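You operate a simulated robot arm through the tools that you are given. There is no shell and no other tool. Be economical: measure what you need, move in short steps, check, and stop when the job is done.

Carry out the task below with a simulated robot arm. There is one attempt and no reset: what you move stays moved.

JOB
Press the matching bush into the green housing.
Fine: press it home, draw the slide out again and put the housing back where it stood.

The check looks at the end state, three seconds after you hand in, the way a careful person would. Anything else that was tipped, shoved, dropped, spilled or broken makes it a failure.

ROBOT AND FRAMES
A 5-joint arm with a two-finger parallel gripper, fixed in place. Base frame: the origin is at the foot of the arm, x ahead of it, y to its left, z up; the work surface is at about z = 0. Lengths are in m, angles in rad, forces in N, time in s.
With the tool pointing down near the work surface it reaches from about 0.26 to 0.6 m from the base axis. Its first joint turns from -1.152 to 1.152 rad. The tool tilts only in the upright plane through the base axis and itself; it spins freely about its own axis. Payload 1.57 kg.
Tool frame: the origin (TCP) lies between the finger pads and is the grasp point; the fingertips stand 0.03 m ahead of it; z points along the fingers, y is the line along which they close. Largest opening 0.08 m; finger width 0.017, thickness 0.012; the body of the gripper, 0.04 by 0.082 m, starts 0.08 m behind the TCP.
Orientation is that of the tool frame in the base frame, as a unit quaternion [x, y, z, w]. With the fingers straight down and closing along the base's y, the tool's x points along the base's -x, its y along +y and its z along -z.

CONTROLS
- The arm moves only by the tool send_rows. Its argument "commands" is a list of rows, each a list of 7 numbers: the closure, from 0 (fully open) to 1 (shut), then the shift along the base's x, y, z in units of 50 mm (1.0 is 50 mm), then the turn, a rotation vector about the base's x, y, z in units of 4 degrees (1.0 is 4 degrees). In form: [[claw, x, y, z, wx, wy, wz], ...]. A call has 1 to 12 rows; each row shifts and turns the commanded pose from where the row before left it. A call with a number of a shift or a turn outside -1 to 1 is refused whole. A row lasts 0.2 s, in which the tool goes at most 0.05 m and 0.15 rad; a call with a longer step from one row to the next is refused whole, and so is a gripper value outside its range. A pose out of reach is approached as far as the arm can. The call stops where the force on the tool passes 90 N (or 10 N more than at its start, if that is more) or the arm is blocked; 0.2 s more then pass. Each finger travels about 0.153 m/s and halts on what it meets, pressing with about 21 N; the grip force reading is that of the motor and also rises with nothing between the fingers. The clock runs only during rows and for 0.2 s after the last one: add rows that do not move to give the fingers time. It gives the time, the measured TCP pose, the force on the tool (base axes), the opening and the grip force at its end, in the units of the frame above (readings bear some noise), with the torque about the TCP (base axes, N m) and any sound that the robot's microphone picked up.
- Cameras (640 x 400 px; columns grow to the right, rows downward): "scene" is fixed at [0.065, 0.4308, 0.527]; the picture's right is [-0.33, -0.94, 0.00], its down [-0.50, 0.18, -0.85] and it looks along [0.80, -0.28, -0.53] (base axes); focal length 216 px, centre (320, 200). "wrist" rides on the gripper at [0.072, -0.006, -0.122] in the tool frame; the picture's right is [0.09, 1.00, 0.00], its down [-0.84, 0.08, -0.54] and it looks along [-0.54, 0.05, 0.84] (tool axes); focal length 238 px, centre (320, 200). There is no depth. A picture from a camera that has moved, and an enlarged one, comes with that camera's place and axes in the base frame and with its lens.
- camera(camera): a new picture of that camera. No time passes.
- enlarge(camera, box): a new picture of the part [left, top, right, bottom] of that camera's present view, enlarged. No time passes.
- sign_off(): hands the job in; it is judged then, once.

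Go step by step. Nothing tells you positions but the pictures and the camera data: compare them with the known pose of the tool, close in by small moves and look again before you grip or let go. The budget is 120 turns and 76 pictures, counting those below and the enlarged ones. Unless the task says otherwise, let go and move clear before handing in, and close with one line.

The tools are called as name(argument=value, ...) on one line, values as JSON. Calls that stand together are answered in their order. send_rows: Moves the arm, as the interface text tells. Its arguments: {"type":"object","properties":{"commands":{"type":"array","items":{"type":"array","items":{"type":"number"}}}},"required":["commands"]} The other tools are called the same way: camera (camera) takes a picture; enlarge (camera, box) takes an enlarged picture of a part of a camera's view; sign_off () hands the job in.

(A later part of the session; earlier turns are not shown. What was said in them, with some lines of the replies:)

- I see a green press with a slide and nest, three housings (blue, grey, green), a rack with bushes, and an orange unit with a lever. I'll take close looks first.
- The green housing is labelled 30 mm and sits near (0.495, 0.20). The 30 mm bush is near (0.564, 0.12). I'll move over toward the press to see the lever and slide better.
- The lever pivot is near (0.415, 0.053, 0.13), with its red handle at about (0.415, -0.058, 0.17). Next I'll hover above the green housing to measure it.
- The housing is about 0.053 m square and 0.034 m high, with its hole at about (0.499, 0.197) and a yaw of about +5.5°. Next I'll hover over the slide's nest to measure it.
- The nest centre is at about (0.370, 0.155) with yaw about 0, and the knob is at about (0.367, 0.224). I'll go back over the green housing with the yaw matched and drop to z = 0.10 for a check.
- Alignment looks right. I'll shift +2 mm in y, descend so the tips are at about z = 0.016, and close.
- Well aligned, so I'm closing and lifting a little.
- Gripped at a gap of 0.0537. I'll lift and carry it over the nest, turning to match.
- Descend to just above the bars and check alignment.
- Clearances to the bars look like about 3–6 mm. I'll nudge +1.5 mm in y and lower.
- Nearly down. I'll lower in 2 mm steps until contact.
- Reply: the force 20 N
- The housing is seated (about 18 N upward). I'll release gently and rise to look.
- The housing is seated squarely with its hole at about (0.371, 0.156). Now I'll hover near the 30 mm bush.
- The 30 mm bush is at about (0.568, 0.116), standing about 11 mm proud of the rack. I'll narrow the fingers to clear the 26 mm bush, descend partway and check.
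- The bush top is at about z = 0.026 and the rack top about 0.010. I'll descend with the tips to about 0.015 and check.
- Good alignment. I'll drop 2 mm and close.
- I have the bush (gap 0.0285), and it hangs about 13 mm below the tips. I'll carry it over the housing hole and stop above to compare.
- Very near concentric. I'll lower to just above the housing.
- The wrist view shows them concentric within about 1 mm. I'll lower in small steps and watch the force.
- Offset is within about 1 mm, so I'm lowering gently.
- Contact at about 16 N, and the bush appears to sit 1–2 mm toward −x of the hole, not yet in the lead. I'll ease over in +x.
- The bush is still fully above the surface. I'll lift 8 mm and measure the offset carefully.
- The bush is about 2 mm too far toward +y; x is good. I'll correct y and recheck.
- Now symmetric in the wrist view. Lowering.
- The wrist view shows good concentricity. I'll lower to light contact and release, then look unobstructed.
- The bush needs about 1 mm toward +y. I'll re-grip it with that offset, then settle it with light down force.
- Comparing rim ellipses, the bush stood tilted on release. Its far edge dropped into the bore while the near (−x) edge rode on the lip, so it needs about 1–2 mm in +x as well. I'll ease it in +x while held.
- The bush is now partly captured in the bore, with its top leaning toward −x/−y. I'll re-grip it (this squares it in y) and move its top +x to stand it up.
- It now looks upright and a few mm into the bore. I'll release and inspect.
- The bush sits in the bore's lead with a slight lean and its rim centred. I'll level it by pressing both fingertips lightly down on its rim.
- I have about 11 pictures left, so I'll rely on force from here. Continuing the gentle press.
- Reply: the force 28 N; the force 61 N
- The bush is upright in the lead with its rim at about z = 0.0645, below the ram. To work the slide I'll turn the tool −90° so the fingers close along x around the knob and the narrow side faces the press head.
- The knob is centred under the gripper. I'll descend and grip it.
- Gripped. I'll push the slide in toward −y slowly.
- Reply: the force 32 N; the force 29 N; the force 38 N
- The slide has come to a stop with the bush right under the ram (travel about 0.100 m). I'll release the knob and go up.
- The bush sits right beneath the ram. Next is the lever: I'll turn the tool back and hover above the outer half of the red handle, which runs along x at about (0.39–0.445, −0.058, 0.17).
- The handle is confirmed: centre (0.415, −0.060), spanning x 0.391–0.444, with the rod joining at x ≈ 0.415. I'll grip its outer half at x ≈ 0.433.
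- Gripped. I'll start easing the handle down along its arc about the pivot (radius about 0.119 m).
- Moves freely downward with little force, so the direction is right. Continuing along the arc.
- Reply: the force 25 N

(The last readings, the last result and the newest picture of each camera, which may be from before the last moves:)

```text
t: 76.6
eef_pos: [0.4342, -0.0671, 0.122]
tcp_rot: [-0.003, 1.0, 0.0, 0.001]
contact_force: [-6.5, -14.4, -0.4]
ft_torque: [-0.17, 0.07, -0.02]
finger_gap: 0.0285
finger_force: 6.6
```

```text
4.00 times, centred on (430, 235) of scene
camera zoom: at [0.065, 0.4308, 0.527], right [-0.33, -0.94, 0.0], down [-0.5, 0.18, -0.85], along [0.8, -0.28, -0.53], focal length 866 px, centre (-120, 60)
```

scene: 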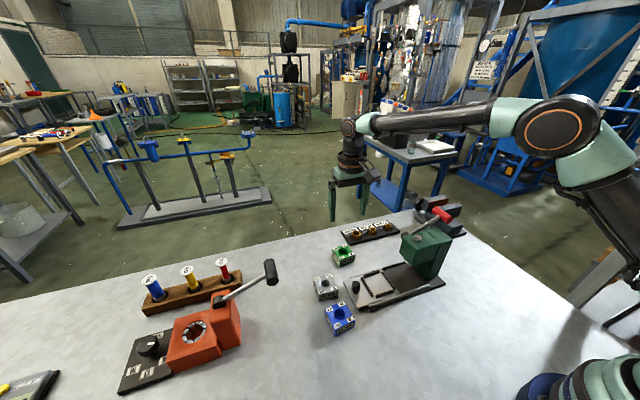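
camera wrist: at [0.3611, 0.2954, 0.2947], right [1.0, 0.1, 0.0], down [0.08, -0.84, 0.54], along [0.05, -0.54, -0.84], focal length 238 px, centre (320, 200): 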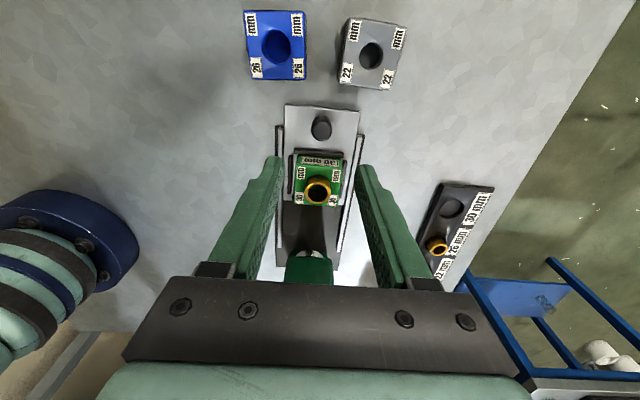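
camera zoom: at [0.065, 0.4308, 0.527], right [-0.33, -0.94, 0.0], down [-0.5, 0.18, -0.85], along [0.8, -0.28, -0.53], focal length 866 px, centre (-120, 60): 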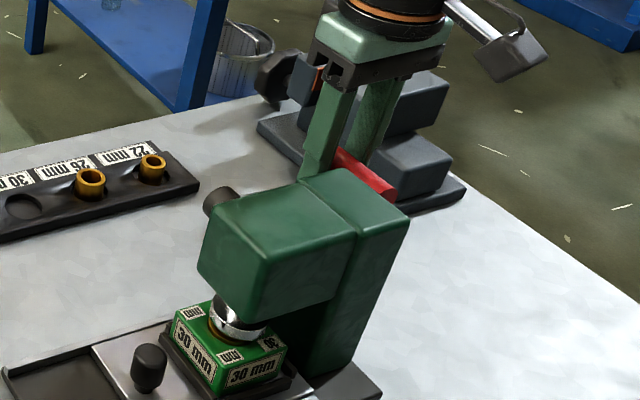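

The ram has come down and the bush is mostly in, but the handle has slipped up in the grip under the press load. I'll let go, rise, close the fingers and push the handle down from above.

send_rows(commands=[[0.4, 0, 0, 0, 0, 0, 0], [0.3, 0, 0, 0, 0, 0, 0], [0.3, 0, 0, 0.5, 0, 0, 0], [0.3, 0, 0, 0.9, 0, 0, 0], [0.3, -0.24, -0.03, 0, 0, 0, 0], [1, 0, 0, 0, 0, 0, 0], [1, 0, 0, 0, 0, 0, 0], [1, 0, 0, 0, 0, 0, 0]])

send_rows(commands=[[1, 0, 0, -0.3, 0, 0, 0], [1, 0, 0, -0.1, 0, 0, 0], [1, 0, 0, -0.1, 0, 0, 0], [1, 0, 0, 0, 0, 0, 0]])

```text
t: 78.4
eef_pos: [0.4204, -0.0696, 0.1914]
tcp_rot: [-0.003, 1.0, 0.0, 0.0]
contact_force: [-1.2, -1.9, 1.6]
ft_torque: [-0.09, 0.05, 0.06]
finger_gap: 0.0
finger_force: 20.9
```

```text
t: 79.4
eef_pos: [0.4223, -0.0683, 0.1658]
tcp_rot: [-0.003, 1.0, 0.001, 0.0]
contact_force: [0.9, -1.2, 1.2]
ft_torque: [-0.06, -0.02, 0.01]
finger_gap: 0.0
finger_force: 20.9
```

send_rows(commands=[[1, 0, 0, -0.1, 0, 0, 0], [1, 0, 0, -0.1, 0, 0, 0], [1, 0, 0, 0, 0, 0, 0]])

send_rows(commands=[[1, 0, 0.01, -0.1, 0, 0, 0], [1, 0, 0.01, -0.1, 0, 0, 0], [1, 0, 0, 0, 0, 0, 0]])

```text
t: 80.2
eef_pos: [0.4218, -0.0686, 0.1552]
tcp_rot: [-0.004, 1.0, 0.0, 0.0]
contact_force: [0.8, 1.1, 1.2]
ft_torque: [0.04, -0.02, -0.01]
finger_gap: 0.0
finger_force: 20.7
```

```text
t: 81.0
eef_pos: [0.4207, -0.0676, 0.1464]
tcp_rot: [-0.003, 1.0, 0.0, -0.001]
contact_force: [-0.1, -0.8, 1.6]
ft_torque: [-0.04, -0.01, 0.0]
finger_gap: 0.0
finger_force: 20.9
```

send_rows(commands=[[1, 0, 0.01, -0.1, 0, 0, 0], [1, 0, 0.02, -0.1, 0, 0, 0], [1, 0, 0, 0, 0, 0, 0]])

send_rows(commands=[[1, 0, 0.02, -0.1, 0, 0, 0], [1, 0, 0.02, -0.1, 0, 0, 0], [1, 0, 0, 0, 0, 0, 0]])

```text
t: 81.8
eef_pos: [0.4208, -0.0658, 0.1353]
tcp_rot: [-0.003, 1.0, 0.0, 0.0]
contact_force: [-0.7, -0.5, 1.2]
ft_torque: [-0.01, -0.01, -0.02]
finger_gap: 0.0003
finger_force: 21.0
```

```text
t: 82.6
eef_pos: [0.4222, -0.0632, 0.1258]
tcp_rot: [-0.002, 1.0, -0.001, 0.001]
contact_force: [-0.4, -0.1, 3.0]
ft_torque: [0.01, -0.01, -0.01]
finger_gap: 0.0
finger_force: 21.3
```

send_rows(commands=[[1, 0, 0.03, -0.1, 0, 0, 0], [1, 0, 0, 0, 0, 0, 0]])

send_rows(commands=[[1, 0, 0.03, -0.1, 0, 0, 0], [1, 0, 0, 0, 0, 0, 0]])

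```text
t: 83.2
eef_pos: [0.4212, -0.0621, 0.1207]
tcp_rot: [-0.002, 1.0, 0.0, -0.001]
contact_force: [-8.2, -8.8, 18.9]
ft_torque: [-0.25, 0.28, 0.12]
finger_gap: 0.0003
finger_force: 21.1
```

```text
t: 83.8
eef_pos: [0.4235, -0.0616, 0.1175]
tcp_rot: [-0.001, 1.0, 0.0, 0.001]
contact_force: [-18.2, -24.0, 43.4]
ft_torque: [-0.79, 0.56, 0.23]
finger_gap: 0.0
finger_force: 21.4
```

Contact now at tip z ≈ 0.09, so the lever is already about 24° below level. Push on along the arc.

send_rows(commands=[[1, -0.02, 0.03, -0.06, 0, 0, 0], [1, 0, 0, 0, 0, 0, 0]])

send_rows(commands=[[1, 0, 0.02, -0.06, 0, 0, 0], [1, 0, 0, 0, 0, 0, 0]])

```text
t: 84.4
eef_pos: [0.42, -0.061, 0.1176]
tcp_rot: [-0.001, 1.0, -0.001, 0.003]
contact_force: [-22.4, -34.4, 62.8]
ft_torque: [-1.01, 0.8, 0.46]
finger_gap: 0.0002
finger_force: 20.8
```

```text
t: 84.8
eef_pos: [0.4219, -0.0619, 0.1183]
tcp_rot: [0.0, 1.0, -0.001, 0.003]
contact_force: [-17.9, -7.4, 39.2]
ft_torque: [-0.24, 0.68, 0.33]
finger_gap: 0.0
finger_force: 21.1
stopped in row 1: the force on the tool passed its limit at 96 N (the readings are from after the stop); the commanded pose is now the measured one
```

The lever is now hard against a stop. I'll check the bush.

enlarge(camera="scene", box=[385, 210, 465, 290])

```text
5.00 times, centred on (425, 250) of scene
camera zoom: at [0.0648, 0.4308, 0.527], right [-0.33, -0.94, 0.0], down [-0.5, 0.18, -0.85], along [0.8, -0.28, -0.53], focal length 1082 px, centre (-205, -50)
```

zoom: 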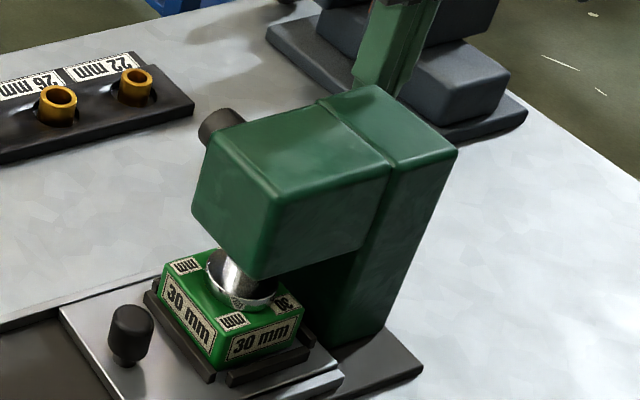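

The ram disc is flat on the housing top, so the bush is home. Now I'll re-grip the handle at the lower position (about y −0.058, z 0.077).

send_rows(commands=[[1, 0, 0, 0.5, 0, 0, 0], [1, 0, 0, 0.9, 0, 0, 0], [0.2, 0.22, 0.08, 0, 0, 0, 0], [0.2, 0, 0, 0, 0, 0, 0], [0.2, 0, 0, 0, 0, 0, 0], [0.2, 0, 0, -0.8, 0, 0, 0], [0.2, 0, 0, -0.8, 0, 0, 0], [0.2, 0, 0, -0.5, 0, 0, 0], [0.2, 0, 0, 0, 0, 0, 0]])

send_rows(commands=[[0.45, 0, 0, 0, 0, 0, 0], [0.6, 0, 0, 0, 0, 0, 0], [0.75, 0, 0, 0, 0, 0, 0], [0.85, 0, 0, 0, 0, 0, 0], [0.85, 0, 0, 0, 0, 0, 0]])

```text
t: 86.8
eef_pos: [0.4321, -0.0577, 0.081]
tcp_rot: [0.0, 1.0, 0.0, 0.003]
contact_force: [-0.7, -1.0, 0.2]
ft_torque: [0.08, 0.02, 0.03]
finger_gap: 0.0641
finger_force: 0.0
```

```text
t: 88.0
eef_pos: [0.4325, -0.0578, 0.0813]
tcp_rot: [0.001, 1.0, -0.001, 0.003]
contact_force: [-2.6, -31.3, 7.2]
ft_torque: [1.98, -0.2, 0.1]
finger_gap: 0.0395
finger_force: 15.3
```

The handle lies further to −y than assumed (only the −y finger touches). I'll open, shift −7 mm and close again.

send_rows(commands=[[0.2, 0, 0, 0, 0, 0, 0], [0.2, 0, -0.14, 0, 0, 0, 0], [0.2, 0, 0, 0, 0, 0, 0], [0.45, 0, 0, 0, 0, 0, 0], [0.6, 0, 0, 0, 0, 0, 0], [0.75, 0, 0, 0, 0, 0, 0], [0.85, 0, 0, 0, 0, 0, 0], [0.85, 0, 0, 0, 0, 0, 0]])

```text
t: 89.8
eef_pos: [0.4328, -0.0648, 0.0817]
tcp_rot: [0.001, 1.0, -0.001, 0.003]
contact_force: [-2.4, -17.5, 5.1]
ft_torque: [1.11, -0.18, 0.04]
finger_gap: 0.0278
finger_force: 8.9
```

The torque puts the contact about 63 mm above the TCP, so the handle is at z ≈ 0.145; the lever has sprung back up by itself. I'll open and rise clear, then look.

send_rows(commands=[[0.2, 0, 0, 0, 0, 0, 0], [0, 0, 0, 0, 0, 0, 0], [0, 0, 0, 0.5, 0, 0, 0], [0, 0, 0.02, 0.8, 0, 0, 0], [0, 0, 0.02, 0.8, 0, 0, 0], [0, 0, 0.02, 0.8, 0, 0, 0], [0, 0, 0, 0.5, 0, 0, 0], [0, 0, 0, 0, 0, 0, 0], [0, 0, 0, 0, 0, 0, 0]])

enlarge(camera="scene", box=[370, 190, 480, 290])

```text
t: 91.8
eef_pos: [0.4308, -0.0638, 0.2516]
tcp_rot: [0.0, 1.0, 0.001, 0.003]
contact_force: [-0.3, -0.9, -0.2]
ft_torque: [-0.01, 0.0, -0.01]
finger_gap: 0.08
finger_force: 0.1
```

```text
4.00 times, centred on (425, 240) of scene
camera zoom: at [0.065, 0.4308, 0.527], right [-0.33, -0.94, 0.0], down [-0.5, 0.18, -0.85], along [0.8, -0.28, -0.53], focal length 866 px, centre (-100, 40)
```

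zoom: 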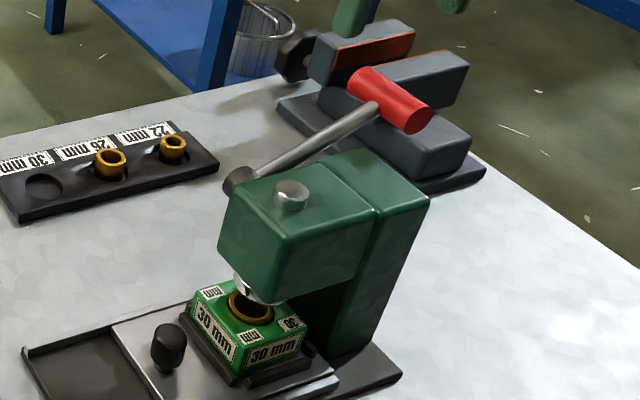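

The lever and ram are back at rest and the bush is flush. Now turn the tool −90° and go to the knob (0.370, 0.125).

send_rows(commands=[[0.4, -0.241, 0.765, -0.04, 0, 0, -1], [0.4, -0.241, 0.765, -0.04, 0, 0, -1], [0.4, -0.241, 0.765, -0.04, 0, 0, -1], [0.4, -0.241, 0.765, -0.04, 0, 0, -1], [0.4, -0.241, 0.765, -0.04, 0, 0, -1], [0.4, 0, 0, 0, 0, 0, -1], [0.4, 0, 0, 0, 0, 0, -1], [0.4, 0, 0, 0, 0, 0, -1], [0.4, 0, 0, 0, 0, 0, -1], [0.4, 0, 0, 0, 0, 0, -1], [0.4, 0, 0, 0, 0, 0, -1], [0.4, 0, 0, 0, 0, 0, -1]])

send_rows(commands=[[0.4, 0, 0, 0, 0, 0, -1], [0.4, 0, 0, 0, 0, 0, -1], [0.4, 0, 0, 0, 0, 0, -1], [0.4, 0, 0, 0, 0, 0, -1], [0.4, 0, 0, 0, 0, 0, -1], [0.4, 0, 0, 0, 0, 0, -1], [0.4, 0, 0, 0, 0, 0, -1], [0.4, 0, 0, 0, 0, 0, -1], [0.4, 0, 0, 0, 0, 0, -1], [0.4, 0, 0, 0, 0, 0, -1], [0.4, 0, 0, 0, 0, 0, -0.5], [0.4, 0, 0, 0, 0, 0, 0]])

```text
t: 94.4
eef_pos: [0.3719, 0.1302, 0.2415]
tcp_rot: [0.407, 0.914, 0.001, 0.0]
contact_force: [-0.3, -0.3, 0.1]
ft_torque: [0.08, -0.02, 0.05]
finger_gap: 0.0479
finger_force: 0.1
```

```text
t: 97.0
eef_pos: [0.3729, 0.1291, 0.2418]
tcp_rot: [0.707, 0.707, -0.001, 0.0]
contact_force: [0.4, 0.0, 0.5]
ft_torque: [0.01, -0.02, 0.0]
finger_gap: 0.0482
finger_force: 0.1
```

send_rows(commands=[[0.4, -0.04, -0.07, -0.6, 0, 0, 0], [0.4, 0, 0, -0.9, 0, 0, 0], [0.4, 0, 0, -0.9, 0, 0, 0], [0.4, 0, 0, -0.9, 0, 0, 0], [0.4, 0, 0, -0.4, 0, 0, 0], [0.4, 0, 0, 0, 0, 0, 0], [0.6, 0, 0, 0, 0, 0, 0], [0.75, 0, 0, 0, 0, 0, 0], [0.9, 0, 0, 0, 0, 0, 0], [0.9, 0, 0, 0, 0, 0, 0]])

```text
t: 98.2
eef_pos: [0.3703, 0.1245, 0.0695]
tcp_rot: [0.71, 0.704, -0.002, -0.001]
contact_force: [-9.7, -3.1, 17.9]
ft_torque: [-0.47, -0.99, -0.41]
finger_gap: 0.0481
finger_force: 0.1
stopped in row 5: the force on the tool passed its limit at 149 N (the readings are from after the stop); the commanded pose is now the measured one
```

Something stopped the descent at tip z ≈ 0.04. I need to see what's touching.

enlarge(camera="scene", box=[350, 180, 480, 300])

```text
3.33 times, centred on (415, 240) of scene
camera zoom: at [0.0649, 0.4308, 0.5271], right [-0.33, -0.94, 0.0], down [-0.5, 0.18, -0.85], along [0.8, -0.28, -0.53], focal length 722 px, centre (3, 67)
```

zoom: 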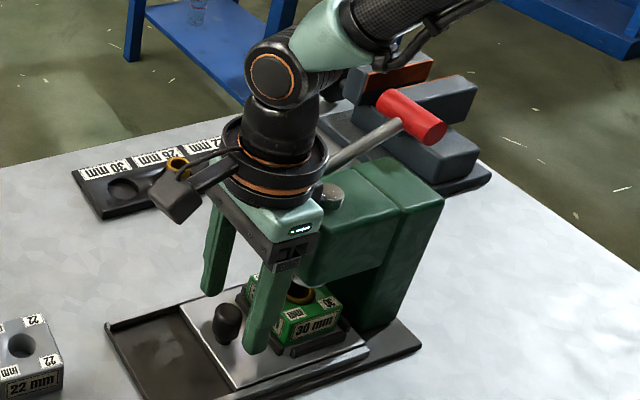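

Nothing is tipped. The gripper seems to brush the press head, so I'll lift off, shift +4 mm in y, and descend slowly.

send_rows(commands=[[0.4, 0, 0, 0.2, 0, 0, 0], [0.4, 0, 0, 0, 0, 0, 0]])

send_rows(commands=[[0.4, 0, 0.08, 0, 0, 0, -0.06], [0.4, 0, 0, -0.1, 0, 0, 0], [0.4, 0, 0, 0, 0, 0, 0]])

```text
t: 98.8
eef_pos: [0.3707, 0.1225, 0.0797]
tcp_rot: [0.71, 0.705, -0.001, 0.0]
contact_force: [-0.3, -0.7, -0.2]
ft_torque: [-0.03, 0.03, 0.0]
finger_gap: 0.048
finger_force: 0.0
```

```text
t: 99.5
eef_pos: [0.3711, 0.1272, 0.0729]
tcp_rot: [0.712, 0.702, -0.002, 0.0]
contact_force: [0.7, 1.5, 0.1]
ft_torque: [-0.04, -0.01, 0.0]
finger_gap: 0.048
finger_force: 0.0
```

send_rows(commands=[[0.4, 0, 0, -0.08, 0, 0, 0.25], [0.4, 0, 0, 0, 0, 0, 0]])

send_rows(commands=[[0.4, 0, 0, -0.08, 0, 0, 0], [0.4, 0, 0, 0, 0, 0, 0]])

send_rows(commands=[[0.4, 0, 0, -0.08, 0, 0, 0], [0.4, 0, 0, 0, 0, 0, 0]])

```text
t: 100.2
eef_pos: [0.371, 0.1275, 0.071]
tcp_rot: [0.705, 0.709, -0.002, -0.001]
contact_force: [0.5, 0.1, -0.3]
ft_torque: [-0.02, 0.01, -0.01]
finger_gap: 0.0482
finger_force: 0.1
```

```text
t: 100.8
eef_pos: [0.3696, 0.1286, 0.0672]
tcp_rot: [0.706, 0.709, -0.002, 0.0]
contact_force: [0.3, 0.2, 0.4]
ft_torque: [0.02, 0.03, -0.02]
finger_gap: 0.0479
finger_force: 0.1
```

```text
t: 101.3
eef_pos: [0.3698, 0.128, 0.0617]
tcp_rot: [0.705, 0.709, -0.002, -0.001]
contact_force: [0.4, -0.3, 0.0]
ft_torque: [-0.02, -0.01, 0.02]
finger_gap: 0.0481
finger_force: 0.1
```

Clear now. One more small step, then grip the knob.

send_rows(commands=[[0.4, 0, 0, -0.08, 0, 0, 0], [0.4, 0, 0, 0, 0, 0, 0], [0.55, 0, 0, 0, 0, 0, 0], [0.7, 0, 0, 0, 0, 0, 0], [0.9, 0, 0, 0, 0, 0, 0], [0.9, 0, 0, 0, 0, 0, 0]])

```text
t: 102.8
eef_pos: [0.3707, 0.1281, 0.0573]
tcp_rot: [0.705, 0.709, -0.003, -0.001]
contact_force: [-0.2, -0.1, -1.2]
ft_torque: [0.11, -0.51, 0.0]
finger_gap: 0.0213
finger_force: 35.1
```

Gripped the knob. Drawing the slide out.

send_rows(commands=[[0.9, 0, 0.2, 0, 0, 0, 0], [0.9, 0, 0.2, 0, 0, 0, 0], [0.9, 0, 0.2, 0, 0, 0, 0], [0.9, 0, 0.2, 0, 0, 0, 0], [0.9, 0, 0, 0, 0, 0, 0]])

send_rows(commands=[[0.9, 0, 0.2, 0, 0, 0, 0], [0.9, 0, 0.2, 0, 0, 0, 0], [0.9, 0, 0.2, 0, 0, 0, 0], [0.9, 0, 0.2, 0, 0, 0, 0], [0.9, 0, 0.2, 0, 0, 0, 0], [0.9, 0, 0, 0, 0, 0, 0]])

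```text
t: 104.0
eef_pos: [0.3687, 0.1692, 0.0573]
tcp_rot: [0.705, 0.709, -0.002, -0.001]
contact_force: [-15.7, 0.7, 27.7]
ft_torque: [-0.01, -0.15, -0.03]
finger_gap: 0.0218
finger_force: 35.1
```

```text
t: 105.3
eef_pos: [0.37, 0.2173, 0.0563]
tcp_rot: [0.705, 0.71, -0.003, -0.001]
contact_force: [-24.4, 0.2, 18.9]
ft_torque: [0.29, -0.12, 0.02]
finger_gap: 0.0216
finger_force: 34.7
```

send_rows(commands=[[0.9, 0.02, 0.1, 0.01, 0, 0, 0], [0.9, 0, 0.06, 0, 0, 0, 0], [0.9, 0, 0, 0, 0, 0, 0]])

send_rows(commands=[[0.9, 0, 0.05, 0, 0, 0, 0], [0.9, 0, 0, 0, 0, 0, 0]])

```text
t: 106.2
eef_pos: [0.3705, 0.2236, 0.0561]
tcp_rot: [0.707, 0.708, -0.007, -0.001]
contact_force: [-11.2, -26.4, 1.6]
ft_torque: [-0.52, -0.66, 0.05]
finger_gap: 0.0219
finger_force: 35.1
```

```text
t: 106.8
eef_pos: [0.3702, 0.2296, 0.057]
tcp_rot: [0.704, 0.71, -0.004, -0.002]
contact_force: [-18.4, -2.2, -1.9]
ft_torque: [0.12, -0.3, -0.02]
finger_gap: 0.022
finger_force: 34.3
```

The slide is out by the same travel (about 0.101 m). Release, rise, and turn the tool back over the housing.

send_rows(commands=[[0.5, 0, 0, 0, 0, 0, 0], [0.35, 0, 0, 0, 0, 0, 0], [0.35, 0, 0, 0, 0, 0, 0], [0.35, 0, 0, 0.5, 0, 0, 0], [0.35, 0, 0, 0.8, 0, 0, 0], [0.35, 0, 0, 0.9, 0, 0, 1], [0.35, 0, -0.3, 0, 0, 0, 1], [0.35, 0, -0.4, 0, 0, 0, 1], [0.35, 0, -0.4, 0, 0, 0, 1], [0.35, 0, -0.37, 0, 0, 0, 1], [0.35, 0, 0, 0, 0, 0, 1], [0.35, 0, 0, 0, 0, 0, 1]])

send_rows(commands=[[0.1, 0, 0, 0, 0, 0, 1], [0.1, 0, 0, 0, 0, 0, 1], [0.1, 0, 0, 0, 0, 0, 1], [0.1, 0, 0, 0, 0, 0, 1], [0.1, 0, 0, 0, 0, 0, 1], [0.1, 0, 0, 0, 0, 0, 1], [0.1, 0, 0, 0, 0, 0, 1], [0.1, 0, 0, 0, 0, 0, 1], [0.1, 0, 0, 0, 0, 0, 1], [0.1, 0, 0, 0, 0, 0, 1], [0.1, 0, 0, 0, 0, 0, 1], [0.1, 0, 0, 0, 0, 0, 1]])

send_rows(commands=[[0.1, 0, 0, 0, 0, 0, 1], [0.1, 0, 0, 0, 0, 0, 1], [0.1, 0, 0, 0, 0, 0, 1], [0.1, 0, 0, 0, 0, 0, 0.6], [0.1, 0, 0, 0, 0, 0, 0], [0.1, 0, 0, 0, 0, 0, 0]])

```text
t: 109.3
eef_pos: [0.3724, 0.156, 0.1691]
tcp_rot: [0.512, 0.859, -0.001, -0.001]
contact_force: [0.2, 0.5, 0.6]
ft_torque: [-0.03, 0.02, 0.02]
finger_gap: 0.0519
finger_force: 0.0
```

```text
t: 112.0
eef_pos: [0.3711, 0.1556, 0.1692]
tcp_rot: [0.118, 0.993, 0.0, 0.0]
contact_force: [1.0, 0.2, -0.7]
ft_torque: [-0.01, 0.01, -0.02]
finger_gap: 0.0718
finger_force: 0.1
```

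```text
t: 113.3
eef_pos: [0.3721, 0.1544, 0.169]
tcp_rot: [-0.007, 1.0, 0.0, 0.0]
contact_force: [-0.3, -0.1, -0.1]
ft_torque: [0.01, 0.02, 0.02]
finger_gap: 0.0721
finger_force: 0.1
```

enlarge(camera="wrist", box=[220, 50, 420, 200])

```text
2.67 times, centred on (320, 125) of wrist
camera zoom: at [0.2998, 0.1479, 0.2915], right [-0.1, 0.99, 0.0], down [0.84, 0.09, 0.54], along [0.54, 0.06, -0.84], focal length 636 px, centre (320, 400)
```

zoom: 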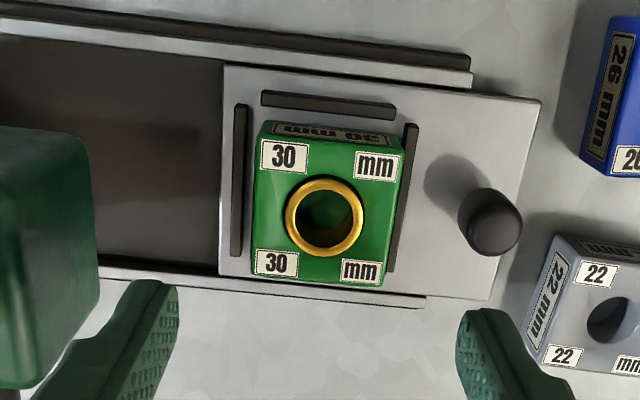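

The bush is flush in the bore and the slide is back where it started. The housing centre is at about (0.372, 0.157). I'll descend and grip it at the same height as before.

send_rows(commands=[[0.1, 0, 0.04, -0.6, 0, 0, -0.1], [0.1, 0, 0, -0.8, 0, 0, 0], [0.1, 0, 0, -0.5, 0, 0, 0], [0.1, 0, 0, -0.26, 0, 0, 0], [0.1, 0, 0, 0, 0, 0, 0]])

send_rows(commands=[[0.2, 0, 0, 0, 0, 0, 0], [0.3, 0, 0, 0, 0, 0, 0], [0.4, 0, 0, 0, 0, 0, 0], [0.6, 0, 0, 0, 0, 0, 0], [0.6, 0, 0, 0, 0, 0, 0], [0.6, 0, 0, 0, 0, 0, 0]])

```text
t: 114.5
eef_pos: [0.3716, 0.1571, 0.0599]
tcp_rot: [-0.002, 1.0, 0.0, 0.0]
contact_force: [-0.8, -0.4, 0.3]
ft_torque: [-0.01, 0.0, -0.02]
finger_gap: 0.072
finger_force: 0.1
```

```text
t: 116.0
eef_pos: [0.3722, 0.1572, 0.0609]
tcp_rot: [-0.003, 1.0, 0.0, 0.0]
contact_force: [1.1, -1.0, 0.2]
ft_torque: [-0.02, 0.04, 0.01]
finger_gap: 0.0541
finger_force: 21.4
```

Gripped. Lift and carry it back to where it stood, restoring the yaw.

send_rows(commands=[[0.6, 0, 0, 0.4, 0, 0, 0], [0.6, 0, 0, 0.85, 0, 0, 0], [0.6, 0, 0, 0.4, 0, 0, 0], [0.6, 0.85, 0.27, 0, 0, 0, 0.42], [0.6, 0.85, 0.27, 0, 0, 0, 0.42], [0.6, 0.84, 0.28, 0, 0, 0, 0.43], [0.6, 0, 0, 0, 0, 0, 0], [0.6, 0, 0, -0.8, 0, 0, 0], [0.6, 0, 0, -0.6, 0, 0, 0], [0.6, 0, 0, 0, 0, 0, 0], [0.6, 0, 0, 0, 0, 0, 0]])

```text
t: 118.3
eef_pos: [0.4991, 0.1997, 0.075]
tcp_rot: [-0.047, 0.999, 0.0, 0.0]
contact_force: [-0.9, -0.2, -3.2]
ft_torque: [0.03, 0.01, 0.02]
finger_gap: 0.0538
finger_force: 20.7
```

send_rows(commands=[[0.6, 0, -0.025, -0.3, 0, 0, 0], [0.6, 0, 0, -0.2, 0, 0, 0], [0.6, 0, 0, 0, 0, 0, 0]])

send_rows(commands=[[0.6, 0, 0, -0.04, 0, 0, 0], [0.6, 0, 0, 0, 0, 0, 0]])

send_rows(commands=[[0.6, 0, 0, -0.03, 0, 0, 0], [0.6, 0, 0, 0, 0, 0, 0]])

```text
t: 119.2
eef_pos: [0.5003, 0.1988, 0.0482]
tcp_rot: [-0.048, 0.999, 0.0, 0.001]
contact_force: [0.2, -0.4, -3.8]
ft_torque: [-0.01, -0.04, -0.02]
finger_gap: 0.0542
finger_force: 20.7
```

```text
t: 119.8
eef_pos: [0.498, 0.197, 0.0458]
tcp_rot: [-0.047, 0.999, 0.0, 0.0]
contact_force: [-0.8, 0.4, -3.1]
ft_torque: [0.0, 0.0, -0.02]
finger_gap: 0.0539
finger_force: 21.1
```

```text
t: 120.3
eef_pos: [0.499, 0.1967, 0.0441]
tcp_rot: [-0.047, 0.999, -0.001, 0.0]
contact_force: [-0.5, 0.5, -3.1]
ft_torque: [0.02, -0.03, 0.0]
finger_gap: 0.0539
finger_force: 21.3
```

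send_rows(commands=[[0.6, 0, 0.02, -0.02, 0, 0, 0], [0.6, 0, 0, 0, 0, 0, 0]])

send_rows(commands=[[0.6, 0, 0, -0.02, 0, 0, 0], [0.6, 0, 0, 0, 0, 0, 0]])

```text
t: 121.0
eef_pos: [0.4974, 0.1984, 0.0433]
tcp_rot: [-0.047, 0.999, 0.0, -0.001]
contact_force: [-0.7, 0.8, -3.6]
ft_torque: [0.01, 0.0, -0.01]
finger_gap: 0.0537
finger_force: 20.7
```

```text
t: 121.5
eef_pos: [0.4983, 0.1972, 0.0426]
tcp_rot: [-0.047, 0.999, 0.001, 0.0]
contact_force: [0.0, -0.4, -2.5]
ft_torque: [0.0, 0.02, -0.03]
finger_gap: 0.0541
finger_force: 21.1
```

send_rows(commands=[[0.6, 0.01, 0.01, -0.02, 0, 0, 0], [0.6, 0, 0, 0, 0, 0, 0]])

send_rows(commands=[[0.6, 0, 0, -0.02, 0, 0, 0], [0.6, 0, 0, 0, 0, 0, 0]])

send_rows(commands=[[0.6, 0, 0, -0.02, 0, 0, 0], [0.6, 0, 0, 0, 0, 0, 0]])

```text
t: 122.2
eef_pos: [0.4991, 0.1991, 0.0427]
tcp_rot: [-0.046, 0.999, 0.0, 0.001]
contact_force: [-2.6, -4.2, 7.5]
ft_torque: [-0.04, 0.36, 0.1]
finger_gap: 0.0539
finger_force: 20.6
```

```text
t: 122.8
eef_pos: [0.499, 0.1995, 0.0423]
tcp_rot: [-0.046, 0.999, 0.0, 0.002]
contact_force: [-3.9, -6.6, 18.2]
ft_torque: [-0.34, 0.09, -0.1]
finger_gap: 0.054
finger_force: 21.4
```

```text
t: 123.3
eef_pos: [0.5004, 0.1993, 0.0407]
tcp_rot: [-0.048, 0.999, 0.001, 0.002]
contact_force: [-0.9, -4.4, 18.8]
ft_torque: [-0.16, -0.01, -0.06]
finger_gap: 0.0538
finger_force: 20.5
```

The housing is standing on the table at its old place. Release, rise straight up and clear.

send_rows(commands=[[0.5, 0, 0, 0.04, 0, 0, 0], [0.3, 0, 0, 0, 0, 0, 0], [0.1, 0, 0, 0, 0, 0, 0], [0.05, 0, 0, 0, 0, 0, 0], [0.05, 0, 0, 0.3, 0, 0, 0], [0.05, 0, 0, 0.7, 0, 0, 0], [0.05, 0, 0, 0.9, 0, 0, 0], [0.05, 0, 0, 0.9, 0, 0, 0], [0.05, -0.5, 0, 0.7, 0, 0, 0], [0.05, -0.5, 0, 0.5, 0, 0, 0], [0.05, 0, 0, 0, 0, 0, 0]])

```text
t: 125.8
eef_pos: [0.4487, 0.1999, 0.2401]
tcp_rot: [-0.048, 0.999, 0.0, 0.0]
contact_force: [0.5, -0.4, -0.2]
ft_torque: [0.0, 0.0, 0.0]
finger_gap: 0.0758
finger_force: 0.0
```

The housing has been released at its original spot, the slide and lever are at rest, and the arm is clear. I have no pictures left, so I'm handing in.

sign_off()

```text
The job is handed in.
```

I pressed the 30 mm bush flush into the green housing, drew the slide back out, and set the housing back within about 2 mm of where it stood. My pictures ran out before that last placement, so I judged it from the arm's position and force readings. While I was reaching for the slide knob, the gripper hit something hard (149 N), probably the press head; the picture I took right after showed nothing tipped.
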